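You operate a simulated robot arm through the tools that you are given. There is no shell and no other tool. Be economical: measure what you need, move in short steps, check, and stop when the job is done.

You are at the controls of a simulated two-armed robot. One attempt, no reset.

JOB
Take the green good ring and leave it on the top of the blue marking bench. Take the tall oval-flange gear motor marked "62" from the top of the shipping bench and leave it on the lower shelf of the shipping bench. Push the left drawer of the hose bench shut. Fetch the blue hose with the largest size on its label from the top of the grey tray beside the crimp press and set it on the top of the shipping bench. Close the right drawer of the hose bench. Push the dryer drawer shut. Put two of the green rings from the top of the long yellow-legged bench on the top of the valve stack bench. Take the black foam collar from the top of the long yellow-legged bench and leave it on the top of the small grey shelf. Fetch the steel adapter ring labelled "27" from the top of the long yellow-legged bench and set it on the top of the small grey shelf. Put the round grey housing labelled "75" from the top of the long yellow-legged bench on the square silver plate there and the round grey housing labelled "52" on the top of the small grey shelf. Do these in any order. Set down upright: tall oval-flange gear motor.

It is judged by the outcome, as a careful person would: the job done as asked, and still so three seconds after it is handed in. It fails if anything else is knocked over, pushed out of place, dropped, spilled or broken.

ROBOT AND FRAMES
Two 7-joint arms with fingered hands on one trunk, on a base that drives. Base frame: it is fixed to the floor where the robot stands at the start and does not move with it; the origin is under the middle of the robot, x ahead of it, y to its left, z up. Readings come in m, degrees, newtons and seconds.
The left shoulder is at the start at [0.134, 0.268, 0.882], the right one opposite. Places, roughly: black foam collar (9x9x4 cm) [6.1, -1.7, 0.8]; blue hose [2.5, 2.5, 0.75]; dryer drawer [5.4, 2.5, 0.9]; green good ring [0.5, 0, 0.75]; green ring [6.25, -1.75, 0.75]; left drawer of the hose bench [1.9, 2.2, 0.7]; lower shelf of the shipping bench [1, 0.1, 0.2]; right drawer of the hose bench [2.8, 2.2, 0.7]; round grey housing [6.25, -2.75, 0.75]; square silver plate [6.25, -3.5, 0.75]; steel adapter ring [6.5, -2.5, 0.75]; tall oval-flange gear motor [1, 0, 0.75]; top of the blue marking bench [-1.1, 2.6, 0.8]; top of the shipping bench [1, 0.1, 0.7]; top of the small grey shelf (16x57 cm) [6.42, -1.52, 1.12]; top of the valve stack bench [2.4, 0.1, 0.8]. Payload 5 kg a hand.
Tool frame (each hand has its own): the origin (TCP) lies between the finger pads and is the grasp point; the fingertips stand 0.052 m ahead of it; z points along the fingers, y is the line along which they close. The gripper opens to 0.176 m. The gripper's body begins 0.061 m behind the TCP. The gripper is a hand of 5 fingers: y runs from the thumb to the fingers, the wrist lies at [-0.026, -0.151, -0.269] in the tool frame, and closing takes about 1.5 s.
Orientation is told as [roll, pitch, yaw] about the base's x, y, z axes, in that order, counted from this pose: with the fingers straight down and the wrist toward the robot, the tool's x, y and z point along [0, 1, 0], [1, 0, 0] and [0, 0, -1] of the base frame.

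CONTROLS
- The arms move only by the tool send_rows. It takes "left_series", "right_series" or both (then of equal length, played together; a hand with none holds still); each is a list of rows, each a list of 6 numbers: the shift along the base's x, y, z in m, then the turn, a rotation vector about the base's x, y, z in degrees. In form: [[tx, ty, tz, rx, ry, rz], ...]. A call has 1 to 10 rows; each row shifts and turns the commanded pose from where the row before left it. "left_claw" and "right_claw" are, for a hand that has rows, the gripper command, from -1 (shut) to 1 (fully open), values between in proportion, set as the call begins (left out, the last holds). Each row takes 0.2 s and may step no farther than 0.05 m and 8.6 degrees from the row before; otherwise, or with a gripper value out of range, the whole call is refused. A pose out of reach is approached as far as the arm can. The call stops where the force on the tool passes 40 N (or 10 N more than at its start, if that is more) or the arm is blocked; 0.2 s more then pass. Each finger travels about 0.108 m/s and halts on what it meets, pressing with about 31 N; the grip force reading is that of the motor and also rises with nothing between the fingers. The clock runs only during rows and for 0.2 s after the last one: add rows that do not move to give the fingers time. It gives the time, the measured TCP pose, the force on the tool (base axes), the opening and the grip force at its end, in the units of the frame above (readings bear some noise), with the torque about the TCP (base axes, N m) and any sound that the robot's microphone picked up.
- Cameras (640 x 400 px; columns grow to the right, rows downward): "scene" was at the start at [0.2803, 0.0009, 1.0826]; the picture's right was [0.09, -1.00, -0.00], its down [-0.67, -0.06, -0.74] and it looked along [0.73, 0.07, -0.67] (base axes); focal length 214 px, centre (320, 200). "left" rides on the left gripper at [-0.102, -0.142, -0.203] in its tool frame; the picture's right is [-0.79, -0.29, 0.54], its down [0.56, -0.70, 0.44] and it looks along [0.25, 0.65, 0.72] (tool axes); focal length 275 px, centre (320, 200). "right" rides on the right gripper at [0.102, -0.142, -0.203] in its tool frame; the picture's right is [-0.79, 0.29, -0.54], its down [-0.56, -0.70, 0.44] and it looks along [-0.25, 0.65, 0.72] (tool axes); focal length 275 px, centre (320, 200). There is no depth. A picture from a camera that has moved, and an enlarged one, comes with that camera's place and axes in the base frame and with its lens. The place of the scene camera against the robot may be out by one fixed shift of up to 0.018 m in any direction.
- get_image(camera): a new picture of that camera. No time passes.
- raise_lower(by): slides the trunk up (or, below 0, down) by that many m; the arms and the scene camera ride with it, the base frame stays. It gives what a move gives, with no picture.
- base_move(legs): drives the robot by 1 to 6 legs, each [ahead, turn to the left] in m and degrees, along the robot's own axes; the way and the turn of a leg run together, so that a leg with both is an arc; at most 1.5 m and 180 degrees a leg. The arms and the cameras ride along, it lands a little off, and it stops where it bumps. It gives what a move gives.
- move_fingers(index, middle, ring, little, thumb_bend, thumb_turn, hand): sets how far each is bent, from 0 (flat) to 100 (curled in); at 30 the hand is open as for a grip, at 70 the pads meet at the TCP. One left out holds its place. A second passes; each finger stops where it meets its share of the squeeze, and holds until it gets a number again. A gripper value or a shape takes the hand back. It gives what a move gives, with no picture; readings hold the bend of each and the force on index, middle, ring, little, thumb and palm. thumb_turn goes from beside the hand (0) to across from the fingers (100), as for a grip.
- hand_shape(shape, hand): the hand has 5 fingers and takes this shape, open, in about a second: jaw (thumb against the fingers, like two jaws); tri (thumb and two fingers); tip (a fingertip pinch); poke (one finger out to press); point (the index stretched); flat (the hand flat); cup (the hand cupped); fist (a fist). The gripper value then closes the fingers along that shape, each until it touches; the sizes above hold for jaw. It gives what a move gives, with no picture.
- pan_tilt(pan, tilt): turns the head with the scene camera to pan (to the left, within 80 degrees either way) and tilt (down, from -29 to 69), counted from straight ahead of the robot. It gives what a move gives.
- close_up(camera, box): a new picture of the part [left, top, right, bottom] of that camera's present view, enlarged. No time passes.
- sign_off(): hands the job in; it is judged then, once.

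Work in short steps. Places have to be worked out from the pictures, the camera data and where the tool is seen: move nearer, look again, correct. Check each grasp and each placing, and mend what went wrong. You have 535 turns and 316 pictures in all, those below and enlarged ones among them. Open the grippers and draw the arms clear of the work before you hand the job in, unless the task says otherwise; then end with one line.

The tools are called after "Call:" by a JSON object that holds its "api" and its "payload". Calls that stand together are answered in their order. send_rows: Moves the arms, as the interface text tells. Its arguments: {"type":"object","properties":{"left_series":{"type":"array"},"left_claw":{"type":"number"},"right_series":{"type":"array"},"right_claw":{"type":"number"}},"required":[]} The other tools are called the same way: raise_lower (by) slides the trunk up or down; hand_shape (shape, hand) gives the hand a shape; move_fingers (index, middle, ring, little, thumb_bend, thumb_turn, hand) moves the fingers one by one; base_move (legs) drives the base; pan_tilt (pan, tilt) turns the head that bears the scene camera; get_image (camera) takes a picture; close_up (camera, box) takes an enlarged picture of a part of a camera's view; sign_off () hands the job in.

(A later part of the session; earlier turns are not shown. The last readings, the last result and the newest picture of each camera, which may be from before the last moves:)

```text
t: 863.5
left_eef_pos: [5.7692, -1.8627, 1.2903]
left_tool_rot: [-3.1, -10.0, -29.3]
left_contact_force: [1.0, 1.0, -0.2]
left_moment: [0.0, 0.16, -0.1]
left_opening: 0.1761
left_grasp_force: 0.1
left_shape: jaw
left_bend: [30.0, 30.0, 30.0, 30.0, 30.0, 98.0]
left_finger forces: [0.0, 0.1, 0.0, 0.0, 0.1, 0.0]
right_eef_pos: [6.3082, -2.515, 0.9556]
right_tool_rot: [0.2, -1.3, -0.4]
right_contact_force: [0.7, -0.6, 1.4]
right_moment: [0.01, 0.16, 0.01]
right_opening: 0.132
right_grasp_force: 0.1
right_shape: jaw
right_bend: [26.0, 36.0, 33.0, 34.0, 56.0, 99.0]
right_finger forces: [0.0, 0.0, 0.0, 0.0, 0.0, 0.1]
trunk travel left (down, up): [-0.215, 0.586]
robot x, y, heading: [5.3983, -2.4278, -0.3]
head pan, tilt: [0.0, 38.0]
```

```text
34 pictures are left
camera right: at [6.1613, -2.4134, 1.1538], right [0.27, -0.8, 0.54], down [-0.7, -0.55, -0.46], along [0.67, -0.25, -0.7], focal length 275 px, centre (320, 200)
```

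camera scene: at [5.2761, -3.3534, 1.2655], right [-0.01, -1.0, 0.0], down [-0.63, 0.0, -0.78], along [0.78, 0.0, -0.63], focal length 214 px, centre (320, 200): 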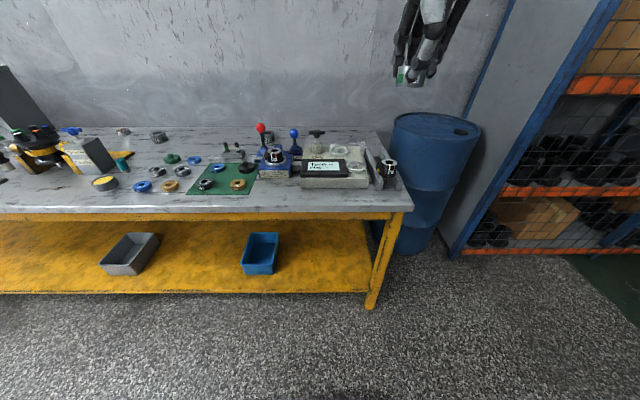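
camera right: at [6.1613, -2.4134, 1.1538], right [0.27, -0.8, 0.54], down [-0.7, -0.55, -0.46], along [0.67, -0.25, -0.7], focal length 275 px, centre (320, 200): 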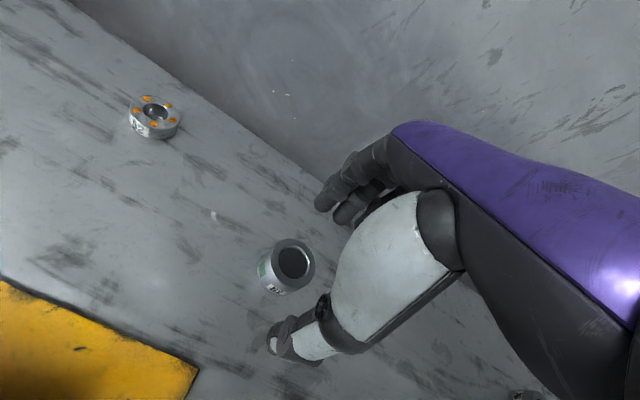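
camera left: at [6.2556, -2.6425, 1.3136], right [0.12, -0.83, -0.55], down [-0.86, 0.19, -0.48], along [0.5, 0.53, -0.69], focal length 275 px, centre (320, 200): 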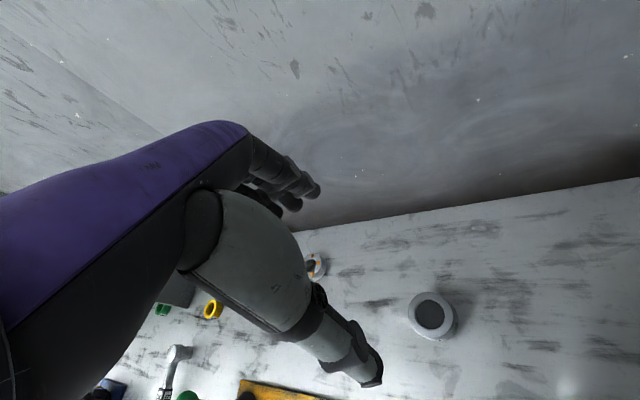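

Call:
{"api": "send_rows", "payload": {"right_series": [[0.022, 0, -0.02, 0, 0, 0], [0, 0, -0.03, 0, 0, 0], [0, 0, -0.025, 0, 0, 0], [0, 0, -0.01, 0, 0, 0], [0, 0, 0, 0, 0, 0]]}}

Call:
{"api": "send_rows", "payload": {"right_series": [[0, 0, 0, 0, 0, 0], [0, 0, 0, 0, 0, 0], [0, 0, 0, 0, 0, 0], [0, 0, 0, 0, 0, 0], [0, 0, 0, 0, 0, 0], [0, 0, 0, 0, 0, 0], [0, 0, 0, 0, 0, 0], [0, 0, 0, 0, 0, 0]], "right_claw": -1}}

Call:
{"api": "move_fingers", "payload": {"hand": "right", "index": 92, "middle": 92, "ring": 92, "thumb_bend": 97}}

Call:
{"api": "send_rows", "payload": {"right_series": [[0, 0, 0, 0, 0, 0], [0, 0, 0.02, 0, 0, 0], [0, 0, 0.03, 0, 0, 0], [0, 0, 0.04, 0, 0, 0], [0, 0, 0.045, 0, 0, 0], [0, 0, 0.045, 0, 0, 0], [0, 0, 0.045, 0, 0, 0], [0, 0, 0.045, 0, 0, 0], [-0.02, 0, 0.045, 0, 0, 0], [-0.02, 0, 0.02, 0, 0, 0]]}}

Call:
{"api": "get_image", "payload": {"camera": "right"}}

```text
t: 864.7
left_eef_pos: [5.7693, -1.8618, 1.2906]
left_tool_rot: [-3.2, -10.3, -29.4]
left_contact_force: [0.0, 0.6, -0.4]
left_moment: [0.01, 0.03, -0.01]
left_opening: 0.1759
left_grasp_force: 0.1
left_shape: jaw
left_bend: [30.0, 30.0, 30.0, 30.0, 30.0, 98.0]
left_finger forces: [0.0, 0.1, 0.1, 0.0, 0.0, 0.0]
right_eef_pos: [6.3297, -2.5165, 0.8703]
right_tool_rot: [0.3, -1.3, -0.4]
right_contact_force: [-0.3, 0.4, 0.2]
right_moment: [0.02, 0.0, 0.01]
right_opening: 0.132
right_grasp_force: 0.0
right_shape: jaw
right_bend: [26.0, 36.0, 33.0, 34.0, 56.0, 99.0]
right_finger forces: [0.0, 0.0, 0.0, 0.1, 0.1, 0.0]
trunk travel left (down, up): [-0.215, 0.586]
robot x, y, heading: [5.3993, -2.4353, -0.6]
head pan, tilt: [0.0, 38.0]
```

```text
t: 866.5
left_eef_pos: [5.7694, -1.8625, 1.2891]
left_tool_rot: [-3.1, -10.1, -29.3]
left_contact_force: [-0.7, -0.2, -0.1]
left_moment: [-0.03, -0.03, 0.04]
left_opening: 0.1756
left_grasp_force: 0.2
left_shape: jaw
left_bend: [30.0, 30.0, 30.0, 30.0, 30.0, 98.0]
left_finger forces: [0.0, 0.0, 0.1, 0.0, 0.0, 0.0]
right_eef_pos: [6.3291, -2.5156, 0.8702]
right_tool_rot: [0.3, -1.3, -0.5]
right_contact_force: [-0.8, 0.0, 0.1]
right_moment: [0.03, 0.02, -0.02]
right_opening: 0.0593
right_grasp_force: 30.8
right_shape: jaw
right_bend: [74.0, 48.0, 50.0, 47.0, 75.0, 100.0]
right_finger forces: [15.2, 9.1, 0.1, 0.0, 25.4, 0.0]
trunk travel left (down, up): [-0.215, 0.586]
robot x, y, heading: [5.3978, -2.4323, -0.6]
head pan, tilt: [0.0, 38.0]
```

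```text
t: 867.5
left_eef_pos: [5.7689, -1.861, 1.2907]
left_tool_rot: [-3.1, -10.3, -29.3]
left_contact_force: [0.4, 0.0, -0.8]
left_moment: [-0.03, 0.01, 0.0]
left_opening: 0.1761
left_grasp_force: 0.0
left_shape: jaw
left_bend: [30.0, 30.0, 30.0, 30.0, 30.0, 98.0]
left_finger forces: [0.1, 0.0, 0.1, 0.0, 0.0, 0.0]
right_eef_pos: [6.3294, -2.5152, 0.872]
right_tool_rot: [0.4, -1.4, -0.4]
right_contact_force: [-0.9, 1.3, 8.9]
right_moment: [-0.09, -0.51, 0.04]
right_opening: 0.0669
right_grasp_force: 28.4
right_shape: fingers
right_bend: [74.0, 51.0, 92.0, 47.0, 76.0, 100.0]
right_finger forces: [13.9, 12.3, 0.1, 0.0, 31.1, 0.0]
trunk travel left (down, up): [-0.215, 0.586]
robot x, y, heading: [5.3994, -2.4314, -0.4]
head pan, tilt: [0.0, 38.0]
```

```text
t: 869.7
left_eef_pos: [5.7707, -1.8616, 1.2893]
left_tool_rot: [-3.1, -10.2, -29.3]
left_contact_force: [0.1, -0.1, -0.5]
left_moment: [0.01, -0.02, 0.03]
left_opening: 0.1759
left_grasp_force: 0.0
left_shape: jaw
left_bend: [30.0, 30.0, 30.0, 30.0, 30.0, 98.0]
left_finger forces: [0.0, 0.0, 0.1, 0.0, 0.0, 0.0]
right_eef_pos: [6.2903, -2.5165, 1.2043]
right_tool_rot: [0.3, -1.3, -0.4]
right_contact_force: [-0.2, 0.3, -4.5]
right_moment: [0.03, 0.05, 0.03]
right_opening: 0.0665
right_grasp_force: 27.3
right_shape: fingers
right_bend: [74.0, 51.0, 92.0, 47.0, 77.0, 100.0]
right_finger forces: [14.3, 12.4, 0.1, 0.1, 28.9, 0.0]
trunk travel left (down, up): [-0.215, 0.586]
robot x, y, heading: [5.3969, -2.4341, -0.6]
head pan, tilt: [0.0, 38.0]
```

```text
33 pictures are left
camera right: at [6.1441, -2.4147, 1.4038], right [0.27, -0.8, 0.54], down [-0.7, -0.55, -0.46], along [0.67, -0.25, -0.7], focal length 275 px, centre (320, 200)
```

right: 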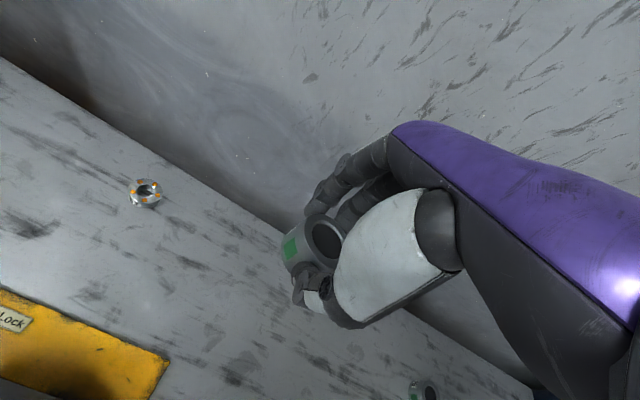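

Housing 52 is held. Driving to the shelf.

Call:
{"api": "base_move", "payload": {"legs": [[-0.17, 0], [-0.17, 0], [0, 45], [0, 45], [0.38, 0], [0.38, 0]]}}

Call:
{"api": "base_move", "payload": {"legs": [[0.36, 0], [0, -45], [0, -45], [0.2, 0], [0.2, 0]]}}

Call:
{"api": "raise_lower", "payload": {"by": 0.2}}

Call:
{"api": "get_image", "payload": {"camera": "right"}}

```text
t: 884.5
left_eef_pos: [4.4872, -1.2901, 1.2873]
left_tool_rot: [-2.2, -9.7, 61.7]
left_contact_force: [-0.5, 0.0, -0.8]
left_moment: [0.02, -0.07, -0.03]
left_opening: 0.1756
left_grasp_force: 0.0
left_shape: jaw
left_bend: [30.0, 30.0, 30.0, 30.0, 30.0, 98.0]
left_finger forces: [0.0, 0.0, 0.0, 0.0, 0.1, 0.0]
right_eef_pos: [5.1391, -0.7708, 1.2036]
right_tool_rot: [0.3, -1.2, 90.0]
right_contact_force: [-0.7, 1.0, -3.9]
right_moment: [-0.12, -0.05, 0.03]
right_opening: 0.0661
right_grasp_force: 27.6
right_shape: fingers
right_bend: [74.0, 51.0, 92.0, 47.0, 77.0, 100.0]
right_finger forces: [14.4, 13.2, 0.1, 0.0, 27.8, 0.1]
trunk travel left (down, up): [-0.215, 0.586]
robot x, y, heading: [5.0565, -1.6671, 89.5]
head pan, tilt: [0.0, 38.0]
```

```text
t: 896.8
left_eef_pos: [5.8221, -0.7351, 1.2861]
left_tool_rot: [-1.3, -9.5, -27.6]
left_contact_force: [1.8, -3.3, 1.2]
left_moment: [0.44, 0.26, -0.01]
left_opening: 0.1759
left_grasp_force: 0.0
left_shape: jaw
left_bend: [30.0, 30.0, 30.0, 30.0, 30.0, 98.0]
left_finger forces: [0.0, 0.0, 0.0, 0.0, 0.0, 0.1]
right_eef_pos: [6.3422, -1.3938, 1.2157]
right_tool_rot: [0.4, -1.8, -0.4]
right_contact_force: [1.6, -6.3, -5.9]
right_moment: [0.72, 0.19, 0.13]
right_opening: 0.0654
right_grasp_force: 26.6
right_shape: fingers
right_bend: [74.0, 51.0, 92.0, 47.0, 78.0, 100.0]
right_finger forces: [14.2, 13.8, 0.0, 0.1, 26.4, 0.0]
trunk travel left (down, up): [-0.215, 0.586]
robot x, y, heading: [5.4629, -1.2947, -0.7]
head pan, tilt: [0.0, 38.0]
```

```text
t: 898.9
left_eef_pos: [5.804, -0.7327, 1.4887]
left_tool_rot: [-1.0, -10.4, -27.6]
left_contact_force: [0.8, 0.0, -0.5]
left_moment: [0.0, -0.04, 0.01]
left_opening: 0.1761
left_grasp_force: 0.0
left_shape: jaw
left_bend: [30.0, 30.0, 30.0, 30.0, 30.0, 98.0]
left_finger forces: [0.1, 0.0, 0.1, 0.1, 0.0, 0.0]
right_eef_pos: [6.3254, -1.3889, 1.426]
right_tool_rot: [0.2, -2.8, -0.4]
right_contact_force: [0.7, 0.0, -3.0]
right_moment: [-0.01, 0.08, 0.04]
right_opening: 0.065
right_grasp_force: 28.9
right_shape: fingers
right_bend: [74.0, 51.0, 92.0, 47.0, 78.0, 100.0]
right_finger forces: [15.2, 14.2, 0.0, 0.0, 28.1, 0.0]
trunk travel left (down, up): [-0.415, 0.386]
robot x, y, heading: [5.4616, -1.2951, -0.6]
head pan, tilt: [0.0, 38.0]
```

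```text
32 pictures are left
camera right: at [6.1745, -1.2871, 1.6206], right [0.26, -0.8, 0.55], down [-0.68, -0.55, -0.48], along [0.68, -0.25, -0.69], focal length 275 px, centre (320, 200)
```

right: 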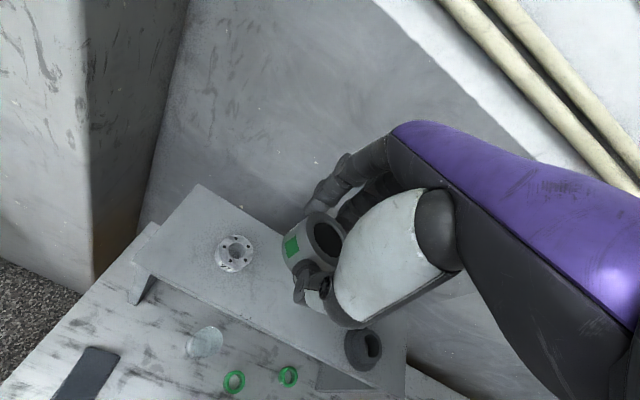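

The shelf is clear between ring 27 and the collar. I'll move to (6.41,-1.50) and lower.

Call:
{"api": "send_rows", "payload": {"right_series": [[0, 0, 0, 0, 0, 0], [0.01, -0.015, 0, 0, 1.5, 0], [0.02, -0.03, 0, 0, 0, 0], [0.025, -0.03, 0, 0, 0, 0], [0.02, -0.025, -0.01, 0, 0, 0], [0.01, -0.011, -0.03, 0, 0, 0], [0, 0, -0.04, 0, 0, 0], [0, 0, -0.04, 0, 0, 0], [0, 0, -0.04, 0, 0, 0], [0, 0, 0, 0, 0, 0]]}}

Call:
{"api": "get_image", "payload": {"camera": "right"}}

```text
t: 901.1
left_eef_pos: [5.8025, -0.7323, 1.4895]
left_tool_rot: [-1.0, -10.4, -27.6]
left_contact_force: [-1.5, 0.4, 0.1]
left_moment: [-0.03, -0.15, 0.05]
left_opening: 0.1757
left_grasp_force: 0.0
left_shape: jaw
left_bend: [30.0, 30.0, 30.0, 30.0, 30.0, 98.0]
left_finger forces: [0.0, 0.1, 0.0, 0.0, 0.1, 0.0]
right_eef_pos: [6.409, -1.5002, 1.2693]
right_tool_rot: [0.3, -1.3, -0.4]
right_contact_force: [-1.1, 1.5, -3.3]
right_moment: [-0.06, -0.01, -0.01]
right_opening: 0.065
right_grasp_force: 28.8
right_shape: fingers
right_bend: [74.0, 51.0, 92.0, 47.0, 78.0, 100.0]
right_finger forces: [15.1, 14.3, 0.0, 0.0, 27.8, 0.0]
trunk travel left (down, up): [-0.415, 0.386]
robot x, y, heading: [5.4608, -1.296, -0.8]
head pan, tilt: [0.0, 38.0]
```

```text
31 pictures are left
camera right: at [6.2626, -1.398, 1.4669], right [0.27, -0.8, 0.54], down [-0.7, -0.55, -0.46], along [0.67, -0.25, -0.7], focal length 275 px, centre (320, 200)
```

right: 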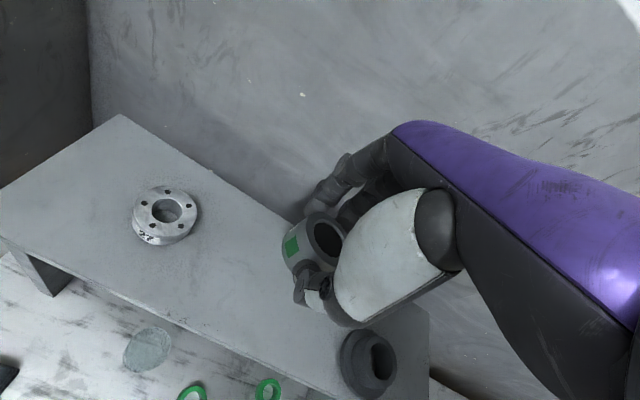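

Call:
{"api": "send_rows", "payload": {"right_series": [[0, 0.005, -0.03, 0, 0, 0], [0, 0, -0.025, 0, 0, 0], [0, 0, -0.01, 0, 0, 0], [0, 0, -0.005, 0, 0, 0], [0, 0, 0, 0, 0, 0]]}}

Call:
{"api": "send_rows", "payload": {"right_series": [[0, 0, -0.005, 0, 0, 0], [0, 0, -0.004, 0, 0, 0], [0, 0, 0, 0, 0, 0]]}}

```text
t: 902.3
left_eef_pos: [5.8039, -0.7324, 1.4911]
left_tool_rot: [-0.9, -10.3, -27.6]
left_contact_force: [-0.3, 0.5, 0.0]
left_moment: [-0.03, -0.06, 0.02]
left_opening: 0.1758
left_grasp_force: 0.2
left_shape: jaw
left_bend: [30.0, 30.0, 30.0, 30.0, 30.0, 98.0]
left_finger forces: [0.0, 0.0, 0.1, 0.1, 0.0, 0.0]
right_eef_pos: [6.4092, -1.4953, 1.1974]
right_tool_rot: [0.3, -1.2, -0.4]
right_contact_force: [-0.2, 0.0, -2.3]
right_moment: [0.0, 0.06, -0.02]
right_opening: 0.0647
right_grasp_force: 28.0
right_shape: fingers
right_bend: [74.0, 51.0, 92.0, 47.0, 78.0, 100.0]
right_finger forces: [15.1, 14.3, 0.0, 0.1, 27.5, 0.1]
trunk travel left (down, up): [-0.415, 0.386]
robot x, y, heading: [5.4646, -1.293, -0.6]
head pan, tilt: [0.0, 38.0]
```

```text
t: 903.1
left_eef_pos: [5.8029, -0.7331, 1.4897]
left_tool_rot: [-1.0, -10.4, -27.6]
left_contact_force: [-0.1, -0.4, -0.3]
left_moment: [-0.01, -0.01, 0.0]
left_opening: 0.1757
left_grasp_force: 0.1
left_shape: jaw
left_bend: [30.0, 30.0, 30.0, 30.0, 30.0, 98.0]
left_finger forces: [0.0, 0.0, 0.0, 0.1, 0.0, 0.1]
right_eef_pos: [6.4089, -1.4954, 1.1919]
right_tool_rot: [0.4, -1.3, -0.4]
right_contact_force: [0.1, 0.5, 9.1]
right_moment: [-0.09, -0.56, -0.01]
right_opening: 0.0649
right_grasp_force: 29.3
right_shape: fingers
right_bend: [74.0, 51.0, 92.0, 47.0, 78.0, 100.0]
right_finger forces: [15.0, 14.2, 0.1, 0.0, 29.0, 0.1]
trunk travel left (down, up): [-0.415, 0.386]
robot x, y, heading: [5.4637, -1.2914, -0.5]
head pan, tilt: [0.0, 38.0]
```

Contact (9 N). I'll release and lift.

Call:
{"api": "send_rows", "payload": {"right_series": [[0, 0, -0.002, 0, 0, 0], [0, 0, 0.003, 0, 0, 0], [0, 0, 0.0, 0, 0, 0], [0, 0, 0.0, 0, 0, 0], [0, 0, 0.01, 0, 0, 0], [0, 0, 0.03, 0, 0, 0], [0, 0, 0.04, 0, 0, 0], [0, 0, 0.045, 0, 0, 0], [-0.02, 0, 0.045, 0, 0, 0], [-0.03, 0, 0.02, 0, 0, 0]], "right_claw": 0.25}}

Call:
{"api": "get_image", "payload": {"camera": "scene"}}

```text
t: 905.3
left_eef_pos: [5.8032, -0.733, 1.4894]
left_tool_rot: [-0.9, -10.4, -27.6]
left_contact_force: [-1.0, 0.1, 0.6]
left_moment: [0.07, -0.16, 0.07]
left_opening: 0.1757
left_grasp_force: 0.0
left_shape: jaw
left_bend: [30.0, 30.0, 30.0, 30.0, 30.0, 98.0]
left_finger forces: [0.0, 0.0, 0.0, 0.0, 0.1, 0.0]
right_eef_pos: [6.3588, -1.4957, 1.38]
right_tool_rot: [0.2, -1.3, -0.5]
right_contact_force: [-0.4, -0.4, -0.9]
right_moment: [0.03, -0.07, -0.03]
right_opening: 0.1099
right_grasp_force: 0.1
right_shape: jaw
right_bend: [28.0, 40.0, 37.0, 43.0, 65.0, 100.0]
right_finger forces: [0.0, 0.1, 0.0, 0.1, 0.0, 0.1]
trunk travel left (down, up): [-0.415, 0.386]
robot x, y, heading: [5.4637, -1.296, -0.9]
head pan, tilt: [0.0, 38.0]
```

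```text
30 pictures are left
camera scene: at [5.6118, -1.3034, 1.4709], right [-0.01, -1.0, 0.0], down [-0.63, 0.01, -0.78], along [0.78, -0.01, -0.63], focal length 214 px, centre (320, 200)
```

scene: 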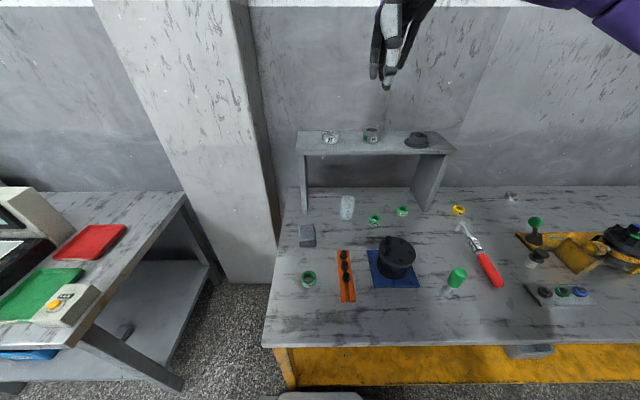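

All three items are on the shelf. Now the green rings: I'll retract the right hand, lower the trunk, and look at ring A near (6.29,-1.54).

Call:
{"api": "send_rows", "payload": {"right_series": [[-0.03, 0, 0, 0, 0, 0], [-0.045, 0, 0, 0, 0, 0], [-0.045, 0, 0, 0, 0, 0], [-0.045, -0.01, 0, 0, 0, 0], [-0.045, -0.01, 0, 0, 0, 0], [0, 0, 0, 0, 0, 0]]}}

Call:
{"api": "raise_lower", "payload": {"by": -0.2}}

Call:
{"api": "get_image", "payload": {"camera": "right"}}

```text
t: 906.7
left_eef_pos: [5.8057, -0.7323, 1.4888]
left_tool_rot: [-1.0, -10.3, -27.7]
left_contact_force: [1.4, 1.8, -0.7]
left_moment: [0.0, 0.06, -0.05]
left_opening: 0.1758
left_grasp_force: 0.0
left_shape: jaw
left_bend: [30.0, 30.0, 30.0, 30.0, 30.0, 98.0]
left_finger forces: [0.1, 0.0, 0.0, 0.1, 0.0, 0.0]
right_eef_pos: [6.1494, -1.5151, 1.3778]
right_tool_rot: [0.3, -1.1, -0.4]
right_contact_force: [1.4, -0.7, 0.1]
right_moment: [0.02, 0.09, -0.01]
right_opening: 0.1098
right_grasp_force: 0.1
right_shape: jaw
right_bend: [28.0, 40.0, 37.0, 43.0, 65.0, 100.0]
right_finger forces: [0.1, 0.1, 0.0, 0.0, 0.0, 0.0]
trunk travel left (down, up): [-0.415, 0.386]
robot x, y, heading: [5.4625, -1.2951, -0.5]
head pan, tilt: [0.0, 38.0]
```

```text
t: 908.9
left_eef_pos: [5.8106, -0.7277, 1.2797]
left_tool_rot: [-2.1, -9.7, -26.9]
left_contact_force: [-0.9, 0.3, 1.6]
left_moment: [0.02, -0.14, 0.05]
left_opening: 0.176
left_grasp_force: 0.1
left_shape: jaw
left_bend: [30.0, 30.0, 30.0, 30.0, 30.0, 98.0]
left_finger forces: [0.0, 0.1, 0.1, 0.0, 0.0, 0.1]
right_eef_pos: [6.1484, -1.5153, 1.1815]
right_tool_rot: [0.3, -1.4, -0.4]
right_contact_force: [-0.3, -0.6, 1.0]
right_moment: [-0.05, -0.08, 0.0]
right_opening: 0.1103
right_grasp_force: 0.1
right_shape: jaw
right_bend: [28.0, 40.0, 37.0, 43.0, 65.0, 100.0]
right_finger forces: [0.0, 0.0, 0.0, 0.0, 0.1, 0.0]
trunk travel left (down, up): [-0.215, 0.586]
robot x, y, heading: [5.4615, -1.2929, -0.6]
head pan, tilt: [0.0, 38.0]
```

```text
29 pictures are left
camera right: at [6.0019, -1.4132, 1.379], right [0.27, -0.8, 0.54], down [-0.7, -0.55, -0.46], along [0.67, -0.25, -0.7], focal length 275 px, centre (320, 200)
```

right: 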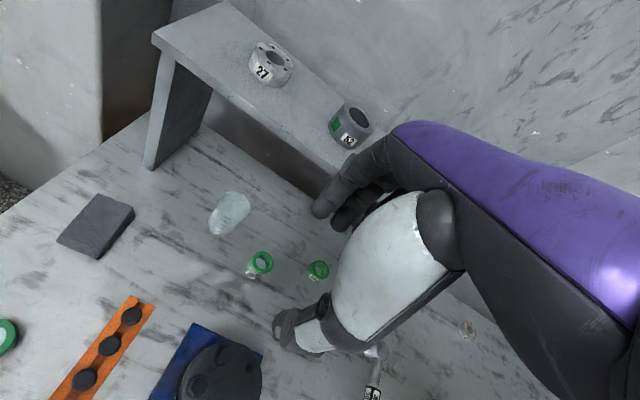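

Ring A is at ≈(6.274,-1.538), between the drum and the shelf edge. I'll use a narrow opening, descend slightly short in x, then slide under the shelf edge level.

Call:
{"api": "send_rows", "payload": {"right_series": [[0, 0, 0, 0, 0, 0], [0.03, -0.008, 0, 0, 1, 0], [0.03, -0.008, 0, 0, 0, 0], [0.031, -0.008, -0.02, 0, 0, 0], [0, 0, -0.04, 0, 0, 0], [0, 0, -0.045, 0, 0, 0], [0, 0, -0.045, 0, 0, 0], [0, 0, -0.045, 0, 0, 0], [0.017, 0, -0.015, 0, 0, 0], [0.017, 0, 0, 0, 0, 0]], "right_claw": -0.05}}

Call:
{"api": "get_image", "payload": {"camera": "right"}}

```text
t: 910.2
left_eef_pos: [5.7953, -0.7274, 1.2842]
left_tool_rot: [-1.9, -10.0, -26.9]
left_contact_force: [-1.5, -0.4, 2.4]
left_moment: [-0.01, -0.23, 0.16]
left_opening: 0.1759
left_grasp_force: 0.0
left_shape: jaw
left_bend: [30.0, 30.0, 30.0, 30.0, 30.0, 97.0]
left_finger forces: [0.0, 0.0, 0.1, 0.1, 0.1, 0.0]
right_eef_pos: [6.2225, -1.5397, 1.1193]
right_tool_rot: [0.5, -1.9, -0.2]
right_contact_force: [-0.9, -0.3, 2.2]
right_moment: [0.0, -0.09, 0.0]
right_opening: 0.0838
right_grasp_force: 0.2
right_shape: jaw
right_bend: [74.0, 46.0, 43.0, 41.0, 71.0, 100.0]
right_finger forces: [0.0, 0.0, 0.0, 0.0, 0.0, 0.0]
trunk travel left (down, up): [-0.215, 0.586]
robot x, y, heading: [5.4633, -1.2956, -0.7]
head pan, tilt: [0.0, 38.0]
stopped in row 6 (right hand): the force on the tool passed its limit at 50 N (the readings are from after the stop); the commanded pose is now the measured one
```

```text
28 pictures are left
camera right: at [6.0744, -1.4383, 1.316], right [0.27, -0.8, 0.54], down [-0.69, -0.55, -0.47], along [0.67, -0.25, -0.7], focal length 275 px, centre (320, 200)
```

right: 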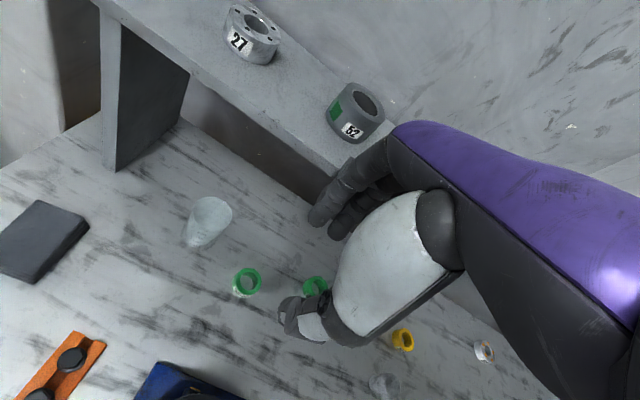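

The right fingers met the shelf edge, so I'll back that hand out. The left hand, yawed about -65° with ring and little fingers folded, fits better between the drum, beaker and shelf.

Call:
{"api": "send_rows", "payload": {"right_series": [[-0.03, 0, 0.02, 0, 0, 0], [-0.03, -0.02, 0.03, 0, 0, 0], [-0.03, -0.03, 0.03, 0, 0, 0], [-0.03, -0.03, 0.03, 0, 0, 0], [-0.03, -0.03, 0.02, 0, 0, 0], [-0.03, -0.03, 0.02, 0, 0, 0], [-0.03, -0.03, 0, 0, 0, 0], [0, -0.03, 0, 0, 0, 0], [0, -0.03, 0, 0, 0, 0], [0, 0, 0, 0, 0, 0]], "left_series": [[0, 0, 0, 0, 0, 0], [0, 0, 0, 0, 5, -6], [0.03, -0.02, 0, 0, 5, -6], [0.04, -0.02, 0, 0, 0, -8], [0.04, -0.02, 0, 0, 0, -8], [0.04, -0.02, 0, 0, 0, -8], [0.02, -0.04, 0, 0, 0, 0], [0.02, -0.04, 0, 0, 0, 0], [0.02, -0.04, 0, 0, 0, 0], [0.02, -0.04, 0, 0, 0, 0]]}}

Call:
{"api": "move_fingers", "payload": {"hand": "left", "ring": 100, "little": 100, "index": 48, "middle": 48, "thumb_bend": 48, "thumb_turn": 100}}

Call:
{"api": "send_rows", "payload": {"left_series": [[0.025, -0.04, 0, 0, 0, 0], [0.025, -0.04, 0, 0, 0, 0], [0.025, -0.04, 0, 0, 0, 0], [0.025, -0.04, 0, 0, 0, 0], [0.02, -0.04, 0, 0, 0, 0], [0.02, -0.04, 0, 0, 0, 0], [0.02, -0.04, 0, 0, 0, 0], [0.01, -0.04, 0, 0, 0, 0], [0, -0.04, 0, 0, 0, 0], [0, -0.04, 0, 0, 0, 0]]}}

Call:
{"api": "get_image", "payload": {"camera": "left"}}

```text
refused: row 3 steps farther than a row can; nothing moved
```

```text
t: 911.2
left_eef_pos: [5.7986, -0.727, 1.2817]
left_tool_rot: [-2.0, -9.8, -26.9]
left_contact_force: [0.4, 0.4, 0.1]
left_moment: [0.0, 0.0, 0.02]
left_opening: 0.1084
left_grasp_force: 0.1
left_shape: fingers
left_bend: [48.0, 48.0, 100.0, 100.0, 48.0, 100.0]
left_finger forces: [0.0, 0.1, 0.0, 0.0, 0.0, 0.1]
right_eef_pos: [6.2244, -1.5397, 1.1152]
right_tool_rot: [0.4, -1.5, -0.2]
right_contact_force: [0.0, 0.3, -0.7]
right_moment: [0.01, 0.03, -0.02]
right_opening: 0.0838
right_grasp_force: 0.0
right_shape: jaw
right_bend: [74.0, 46.0, 43.0, 41.0, 71.0, 100.0]
right_finger forces: [0.0, 0.0, 0.0, 0.0, 0.0, 0.1]
trunk travel left (down, up): [-0.215, 0.586]
robot x, y, heading: [5.4568, -1.2942, -0.5]
head pan, tilt: [0.0, 38.0]
```

```text
t: 913.4
left_eef_pos: [5.8376, -0.7506, 1.272]
left_tool_rot: [-4.4, -11.9, -25.2]
left_contact_force: [-0.3, -0.1, -0.3]
left_moment: [0.03, 0.0, 0.01]
left_opening: 0.1084
left_grasp_force: 0.0
left_shape: fingers
left_bend: [48.0, 48.0, 100.0, 100.0, 48.0, 100.0]
left_finger forces: [0.0, 0.0, 0.0, 0.0, 0.1, 0.0]
left hand out of reach, approached as far as the arm can: row 1, 2, 3, 4, 5, 6, 7, 8, 9, 10
right_eef_pos: [6.225, -1.5397, 1.1148]
right_tool_rot: [0.4, -1.5, -0.1]
right_contact_force: [-0.8, 0.1, 1.1]
right_moment: [0.0, 0.0, -0.01]
right_opening: 0.0837
right_grasp_force: 0.0
right_shape: jaw
right_bend: [74.0, 46.0, 43.0, 41.0, 71.0, 100.0]
right_finger forces: [0.0, 0.0, 0.0, 0.1, 0.0, 0.1]
trunk travel left (down, up): [-0.215, 0.586]
robot x, y, heading: [5.4607, -1.2948, -0.6]
head pan, tilt: [0.0, 38.0]
```

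```text
27 pictures are left
camera left: at [5.6359, -0.7525, 1.4468], right [-0.52, -0.67, -0.53], down [-0.31, 0.72, -0.62], along [0.8, -0.16, -0.58], focal length 275 px, centre (320, 200)
```

left: 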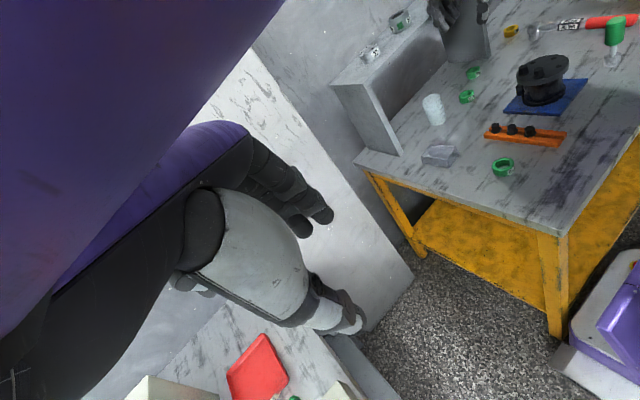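

The left arm is limited here. I'll mirror the idea with the right hand: ring and little folded, yaw +65°, so it fits in front of the shelf edge.

Call:
{"api": "send_rows", "payload": {"right_series": [[0, 0, 0, 0, 0, 0], [-0.02, 0, 0.03, 0, 0, 0], [-0.02, 0, 0.03, 0, 0, 8], [0, 0, 0.02, 0, 0, 8], [0, 0, 0, 0, 0, 8], [0, 0, 0, 0, 0, 8], [0, 0, 0, 0, 0, 8], [0, 0, 0, 0, 0, 8], [0, 0, 0, 0, 0, 8], [0, 0, 0, 0, 0, 8]]}}

Call:
{"api": "move_fingers", "payload": {"hand": "right", "ring": 100, "little": 100, "index": 52, "middle": 52, "thumb_bend": 52, "thumb_turn": 100}}

Call:
{"api": "get_image", "payload": {"camera": "right"}}

```text
t: 915.6
left_eef_pos: [5.8395, -0.7504, 1.2689]
left_tool_rot: [-4.6, -11.5, -25.2]
left_contact_force: [0.4, -0.1, -0.2]
left_moment: [-0.01, 0.05, -0.01]
left_opening: 0.1083
left_grasp_force: 0.0
left_shape: fingers
left_bend: [48.0, 48.0, 100.0, 100.0, 48.0, 100.0]
left_finger forces: [0.0, 0.1, 0.0, 0.1, 0.0, 0.1]
right_eef_pos: [6.1831, -1.5384, 1.1956]
right_tool_rot: [0.4, -1.4, 51.7]
right_contact_force: [0.5, 0.2, 0.1]
right_moment: [0.05, 0.0, -0.01]
right_opening: 0.0837
right_grasp_force: 0.0
right_shape: jaw
right_bend: [74.0, 46.0, 43.0, 41.0, 71.0, 100.0]
right_finger forces: [0.0, 0.0, 0.1, 0.0, 0.0, 0.0]
right hand out of reach, approached as far as the arm can: row 9, 10
trunk travel left (down, up): [-0.215, 0.586]
robot x, y, heading: [5.4564, -1.2948, -0.5]
head pan, tilt: [0.0, 38.0]
```

```text
t: 916.6
left_eef_pos: [5.8384, -0.75, 1.2704]
left_tool_rot: [-4.6, -11.5, -25.0]
left_contact_force: [-0.3, -0.7, -0.9]
left_moment: [-0.01, -0.01, 0.0]
left_opening: 0.1085
left_grasp_force: 0.0
left_shape: fingers
left_bend: [48.0, 48.0, 100.0, 100.0, 48.0, 100.0]
left_finger forces: [0.0, 0.0, 0.0, 0.0, 0.1, 0.1]
right_eef_pos: [6.1846, -1.5382, 1.1949]
right_tool_rot: [0.4, -1.5, 51.8]
right_contact_force: [-0.7, 0.5, -0.7]
right_moment: [0.04, 0.02, -0.01]
right_opening: 0.0902
right_grasp_force: 0.0
right_shape: fingers
right_bend: [52.0, 52.0, 100.0, 100.0, 52.0, 100.0]
right_finger forces: [0.0, 0.0, 0.1, 0.0, 0.0, 0.0]
trunk travel left (down, up): [-0.215, 0.586]
robot x, y, heading: [5.4625, -1.2935, -0.7]
head pan, tilt: [0.0, 38.0]
```

```text
26 pictures are left
camera right: at [6.0138, -1.5925, 1.3927], right [0.79, -0.28, 0.54], down [0.01, -0.89, -0.46], along [0.61, 0.37, -0.7], focal length 275 px, centre (320, 200)
```

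right: 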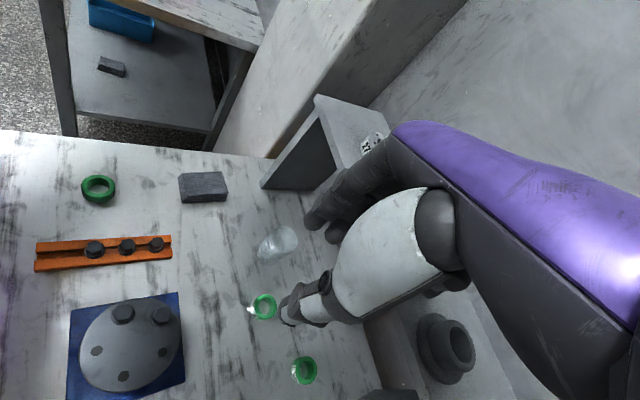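

Good fit. I'll approach slightly short in x and descend carefully.

Call:
{"api": "send_rows", "payload": {"right_series": [[0, 0, 0, 0, 0, 0], [0.025, -0.002, 0, 0, 0, 0], [0.025, -0.002, -0.01, 0, 0, 0], [0.02, -0.002, -0.03, 0, 0, 0], [0, 0, -0.03, 0, 0, 0], [0, 0, -0.03, 0, 0, 0], [0, 0, -0.03, 0, 0, 0], [0, 0, -0.03, 0, 0, 0], [0, 0, -0.03, 0, 0, 0], [0, 0, 0, 0, 0, 0]]}}

Call:
{"api": "get_image", "payload": {"camera": "right"}}

```text
t: 918.8
left_eef_pos: [5.8405, -0.75, 1.2696]
left_tool_rot: [-4.5, -11.5, -25.1]
left_contact_force: [0.4, 0.2, -0.4]
left_moment: [-0.01, 0.04, -0.01]
left_opening: 0.1084
left_grasp_force: 0.2
left_shape: fingers
left_bend: [48.0, 48.0, 100.0, 100.0, 48.0, 100.0]
left_finger forces: [0.0, 0.0, 0.0, 0.0, 0.0, 0.0]
right_eef_pos: [6.1916, -1.5403, 1.0336]
right_tool_rot: [0.6, -1.5, 51.5]
right_contact_force: [0.5, 1.0, 0.7]
right_moment: [0.0, 0.04, 0.04]
right_opening: 0.0904
right_grasp_force: 0.1
right_shape: fingers
right_bend: [52.0, 52.0, 100.0, 100.0, 52.0, 100.0]
right_finger forces: [0.0, 0.0, 0.1, 0.0, 0.0, 0.0]
right hand out of reach, approached as far as the arm can: row 2, 3, 4
trunk travel left (down, up): [-0.215, 0.586]
robot x, y, heading: [5.4628, -1.2946, -0.6]
head pan, tilt: [0.0, 38.0]
```

```text
25 pictures are left
camera right: at [6.0211, -1.594, 1.2316], right [0.79, -0.28, 0.54], down [0.0, -0.88, -0.47], along [0.61, 0.37, -0.7], focal length 275 px, centre (320, 200)
```

right: 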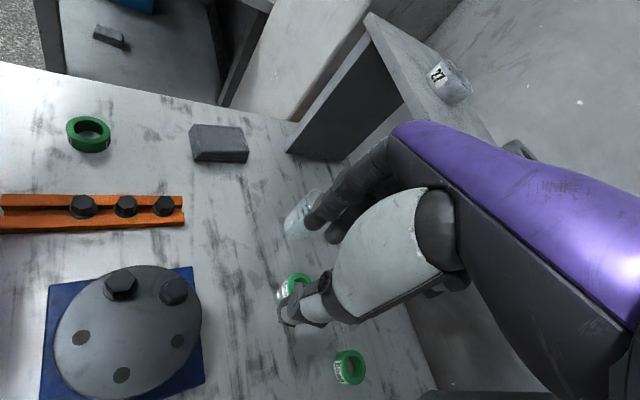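

Reach is limited. I'll lower slightly below the shelf level and creep the base forward 7 cm.

Call:
{"api": "send_rows", "payload": {"right_series": [[0, 0, -0.02, 0, 0, 0], [0, 0, -0.03, 0, 0, 0], [0, 0, 0, 0, 0, 0]]}}

Call:
{"api": "base_move", "payload": {"legs": [[0.04, 0], [0.04, 0]]}}

Call:
{"api": "get_image", "payload": {"camera": "right"}}

```text
t: 919.6
left_eef_pos: [5.839, -0.7511, 1.2689]
left_tool_rot: [-4.6, -11.6, -25.1]
left_contact_force: [-0.6, -0.7, 0.0]
left_moment: [0.02, 0.02, 0.05]
left_opening: 0.1084
left_grasp_force: 0.1
left_shape: fingers
left_bend: [48.0, 48.0, 100.0, 100.0, 48.0, 100.0]
left_finger forces: [0.1, 0.1, 0.0, 0.1, 0.0, 0.0]
right_eef_pos: [6.1896, -1.5412, 1.0328]
right_tool_rot: [0.6, -1.4, 51.5]
right_contact_force: [0.2, 0.0, 0.0]
right_moment: [0.02, 0.0, -0.01]
right_opening: 0.0903
right_grasp_force: 0.0
right_shape: fingers
right_bend: [52.0, 52.0, 100.0, 100.0, 52.0, 100.0]
right_finger forces: [0.1, 0.1, 0.0, 0.1, 0.0, 0.1]
right hand out of reach, approached as far as the arm can: row 1, 2
trunk travel left (down, up): [-0.215, 0.586]
robot x, y, heading: [5.4631, -1.2912, -0.6]
head pan, tilt: [0.0, 38.0]
```

```text
t: 920.5
left_eef_pos: [5.8112, -0.7475, 1.2768]
left_tool_rot: [-4.4, -13.1, -25.2]
left_contact_force: [-9.0, 0.5, 2.4]
left_moment: [0.1, -0.97, 0.47]
left_opening: 0.1079
left_grasp_force: 0.1
left_shape: fingers
left_bend: [48.0, 48.0, 100.0, 100.0, 48.0, 100.0]
left_finger forces: [0.0, 0.0, 0.0, 0.0, 0.0, 0.0]
right_eef_pos: [6.1687, -1.5405, 1.0599]
right_tool_rot: [-1.0, -2.8, 51.5]
right_contact_force: [-8.1, -1.4, 8.9]
right_moment: [-0.2, -0.99, -0.28]
right_opening: 0.0906
right_grasp_force: 0.1
right_shape: fingers
right_bend: [52.0, 52.0, 100.0, 100.0, 52.0, 100.0]
right_finger forces: [0.0, 0.1, 0.1, 0.0, 0.0, 0.0]
trunk travel left (down, up): [-0.215, 0.586]
robot x, y, heading: [5.4719, -1.2926, -0.8]
head pan, tilt: [0.0, 38.0]
stopped in leg 1: the robot was blocked; the commanded pose is now the measured one
```

```text
24 pictures are left
camera right: at [5.9923, -1.5937, 1.2513], right [0.77, -0.28, 0.57], down [0.02, -0.88, -0.47], along [0.63, 0.37, -0.68], focal length 275 px, centre (320, 200)
```

right: 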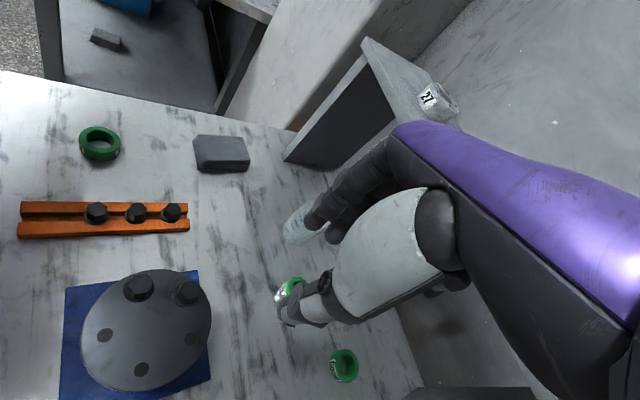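

The base is at its limit; less yaw gives more reach. I'll rotate to ~25°, descend just in front of the shelf edge, then slide forward underneath.

Call:
{"api": "send_rows", "payload": {"right_series": [[0, 0, 0, 0, 0, 0], [0.01, 0, 0, 1, 2.5, -7], [0.01, 0, 0, 0, 0, -7], [0.01, 0, 0, 0, 0, -7], [0.01, 0, 0, 0, 0, -6], [0, 0, -0.03, 0, 0, 0], [0, 0, -0.03, 0, 0, 0], [0, 0, -0.03, 0, 0, 0], [0, 0, -0.01, 0, 0, 0], [0, 0, 0, 0, 0, 0]]}}

Call:
{"api": "get_image", "payload": {"camera": "right"}}

```text
t: 922.7
left_eef_pos: [5.8205, -0.7477, 1.2762]
left_tool_rot: [-4.4, -12.6, -25.2]
left_contact_force: [0.7, 0.8, -0.8]
left_moment: [0.02, 0.03, 0.03]
left_opening: 0.1081
left_grasp_force: 0.2
left_shape: fingers
left_bend: [48.0, 48.0, 100.0, 100.0, 48.0, 100.0]
left_finger forces: [0.1, 0.1, 0.0, 0.0, 0.1, 0.0]
right_eef_pos: [6.2175, -1.5394, 0.9508]
right_tool_rot: [2.0, -1.5, 24.3]
right_contact_force: [0.5, -0.1, -0.6]
right_moment: [-0.01, 0.0, 0.02]
right_opening: 0.0906
right_grasp_force: 0.0
right_shape: fingers
right_bend: [52.0, 52.0, 100.0, 100.0, 52.0, 100.0]
right_finger forces: [0.1, 0.0, 0.1, 0.1, 0.0, 0.0]
trunk travel left (down, up): [-0.215, 0.586]
robot x, y, heading: [5.4733, -1.296, -0.4]
head pan, tilt: [0.0, 38.0]
```

```text
23 pictures are left
camera right: at [6.044, -1.5142, 1.1516], right [0.58, -0.62, 0.52], down [-0.41, -0.78, -0.48], along [0.7, 0.07, -0.71], focal length 275 px, centre (320, 200)
```

right: 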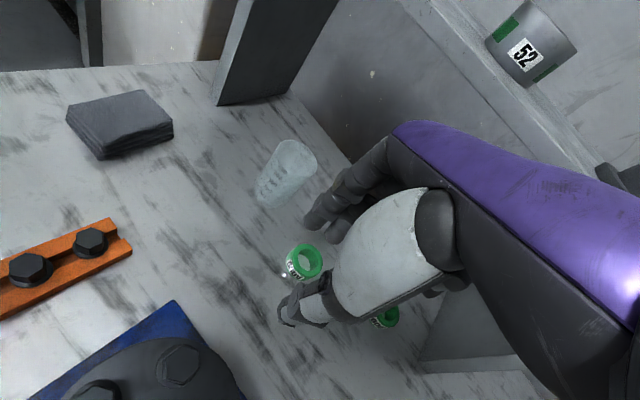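

Call:
{"api": "send_rows", "payload": {"right_series": [[0.02, 0, 0, 0, 0, 0], [0.02, 0.001, -0.01, 0, 0, 0], [0.01, 0.001, -0.03, 0, 0, 0], [0, 0, -0.03, 0, 0, 0], [0, 0, -0.012, 0, 0, 0], [0, 0, 0, 0, 0, 0]]}}

Call:
{"api": "get_image", "payload": {"camera": "right"}}

```text
t: 924.1
left_eef_pos: [5.8202, -0.7491, 1.2751]
left_tool_rot: [-4.4, -12.8, -25.1]
left_contact_force: [-0.8, -0.1, -0.8]
left_moment: [0.0, -0.03, 0.03]
left_opening: 0.1083
left_grasp_force: 0.0
left_shape: fingers
left_bend: [48.0, 48.0, 100.0, 100.0, 48.0, 100.0]
left_finger forces: [0.0, 0.0, 0.0, 0.0, 0.0, 0.0]
right_eef_pos: [6.2675, -1.5379, 0.8691]
right_tool_rot: [2.0, -1.4, 24.4]
right_contact_force: [0.2, -0.4, -0.1]
right_moment: [-0.02, 0.0, -0.03]
right_opening: 0.0904
right_grasp_force: 0.0
right_shape: fingers
right_bend: [52.0, 52.0, 100.0, 100.0, 52.0, 100.0]
right_finger forces: [0.0, 0.1, 0.0, 0.1, 0.0, 0.0]
trunk travel left (down, up): [-0.215, 0.586]
robot x, y, heading: [5.4722, -1.2986, -0.7]
head pan, tilt: [0.0, 38.0]
```

```text
22 pictures are left
camera right: at [6.0935, -1.5122, 1.0695], right [0.58, -0.62, 0.52], down [-0.41, -0.78, -0.48], along [0.7, 0.07, -0.71], focal length 275 px, centre (320, 200)
```

right: 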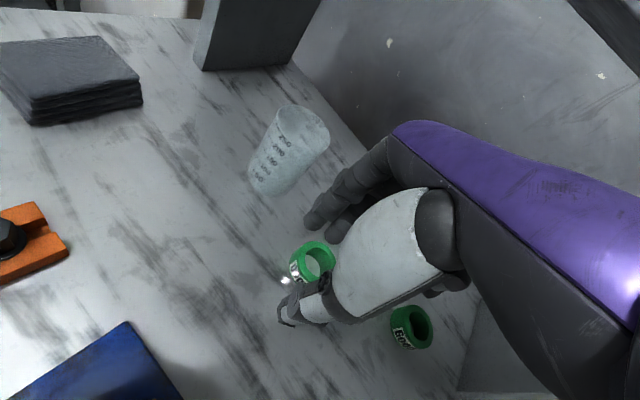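

Straddled. I'll close index, middle and thumb on it.

Call:
{"api": "send_rows", "payload": {"right_series": [[0, 0, -0.004, 0, 0, 0], [0, 0, 0, 0, 0, 0]]}}

Call:
{"api": "move_fingers", "payload": {"hand": "right", "index": 90, "middle": 90, "thumb_bend": 95}}

Call:
{"api": "send_rows", "payload": {"right_series": [[0, 0, 0, 0, 0, 0], [0, 0, 0.01, 0, 0, 0], [0, 0, 0.02, 0, 0, 0], [0, 0, 0.03, 0, 0, 0], [-0.01, 0, 0.02, 0, 0, 0], [-0.02, 0, 0, 0, 0, 0], [-0.02, 0, 0, 0, 0, 0], [0, 0, 0, 0, 0, 0]]}}

Call:
{"api": "get_image", "payload": {"camera": "right"}}

```text
t: 924.7
left_eef_pos: [5.8201, -0.7506, 1.2745]
left_tool_rot: [-4.3, -12.8, -25.1]
left_contact_force: [-0.9, 0.8, 0.0]
left_moment: [0.01, -0.03, 0.01]
left_opening: 0.108
left_grasp_force: 0.2
left_shape: fingers
left_bend: [48.0, 48.0, 100.0, 100.0, 48.0, 100.0]
left_finger forces: [0.0, 0.0, 0.1, 0.1, 0.0, 0.0]
right_eef_pos: [6.2664, -1.5373, 0.8644]
right_tool_rot: [2.0, -1.4, 24.4]
right_contact_force: [-0.5, 0.0, -0.1]
right_moment: [0.03, 0.01, 0.01]
right_opening: 0.0903
right_grasp_force: 0.0
right_shape: fingers
right_bend: [52.0, 52.0, 100.0, 100.0, 52.0, 100.0]
right_finger forces: [0.0, 0.1, 0.0, 0.0, 0.1, 0.1]
trunk travel left (down, up): [-0.215, 0.586]
robot x, y, heading: [5.4716, -1.2926, -0.4]
head pan, tilt: [0.0, 38.0]
```

```text
t: 925.7
left_eef_pos: [5.8199, -0.7482, 1.2758]
left_tool_rot: [-4.4, -12.7, -25.0]
left_contact_force: [0.4, 0.0, -0.1]
left_moment: [0.0, 0.05, 0.02]
left_opening: 0.108
left_grasp_force: 0.1
left_shape: fingers
left_bend: [48.0, 48.0, 100.0, 100.0, 48.0, 100.0]
left_finger forces: [0.1, 0.0, 0.1, 0.0, 0.1, 0.0]
right_eef_pos: [6.2675, -1.5385, 0.8658]
right_tool_rot: [2.0, -1.4, 24.4]
right_contact_force: [1.2, 0.9, 1.9]
right_moment: [-0.02, -0.08, -0.04]
right_opening: 0.0427
right_grasp_force: 29.7
right_shape: fingers
right_bend: [62.0, 61.0, 100.0, 100.0, 63.0, 100.0]
right_finger forces: [13.9, 15.9, 0.1, 0.1, 29.1, 0.1]
trunk travel left (down, up): [-0.215, 0.586]
robot x, y, heading: [5.4726, -1.2977, -0.8]
head pan, tilt: [0.0, 38.0]
```

```text
t: 927.5
left_eef_pos: [5.8202, -0.7498, 1.2753]
left_tool_rot: [-4.5, -12.6, -25.1]
left_contact_force: [-0.9, -0.7, 0.5]
left_moment: [0.02, 0.03, -0.02]
left_opening: 0.1081
left_grasp_force: 0.1
left_shape: fingers
left_bend: [48.0, 48.0, 100.0, 100.0, 48.0, 100.0]
left_finger forces: [0.0, 0.1, 0.0, 0.0, 0.0, 0.0]
right_eef_pos: [6.2175, -1.5377, 0.9452]
right_tool_rot: [2.1, -1.4, 24.4]
right_contact_force: [0.2, 1.1, -0.5]
right_moment: [0.01, -0.02, 0.03]
right_opening: 0.0426
right_grasp_force: 28.9
right_shape: fingers
right_bend: [62.0, 61.0, 100.0, 100.0, 63.0, 100.0]
right_finger forces: [14.1, 15.3, 0.0, 0.0, 29.2, 0.0]
trunk travel left (down, up): [-0.215, 0.586]
robot x, y, heading: [5.4721, -1.293, -0.6]
head pan, tilt: [0.0, 38.0]
```

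```text
21 pictures are left
camera right: at [6.0445, -1.5119, 1.1454], right [0.58, -0.62, 0.52], down [-0.41, -0.78, -0.48], along [0.7, 0.07, -0.71], focal length 275 px, centre (320, 200)
```

right: 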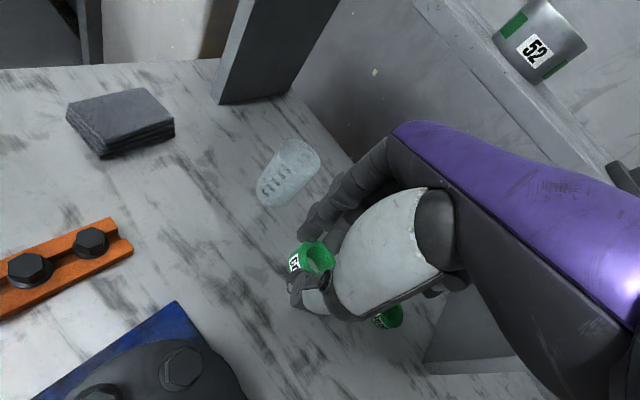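

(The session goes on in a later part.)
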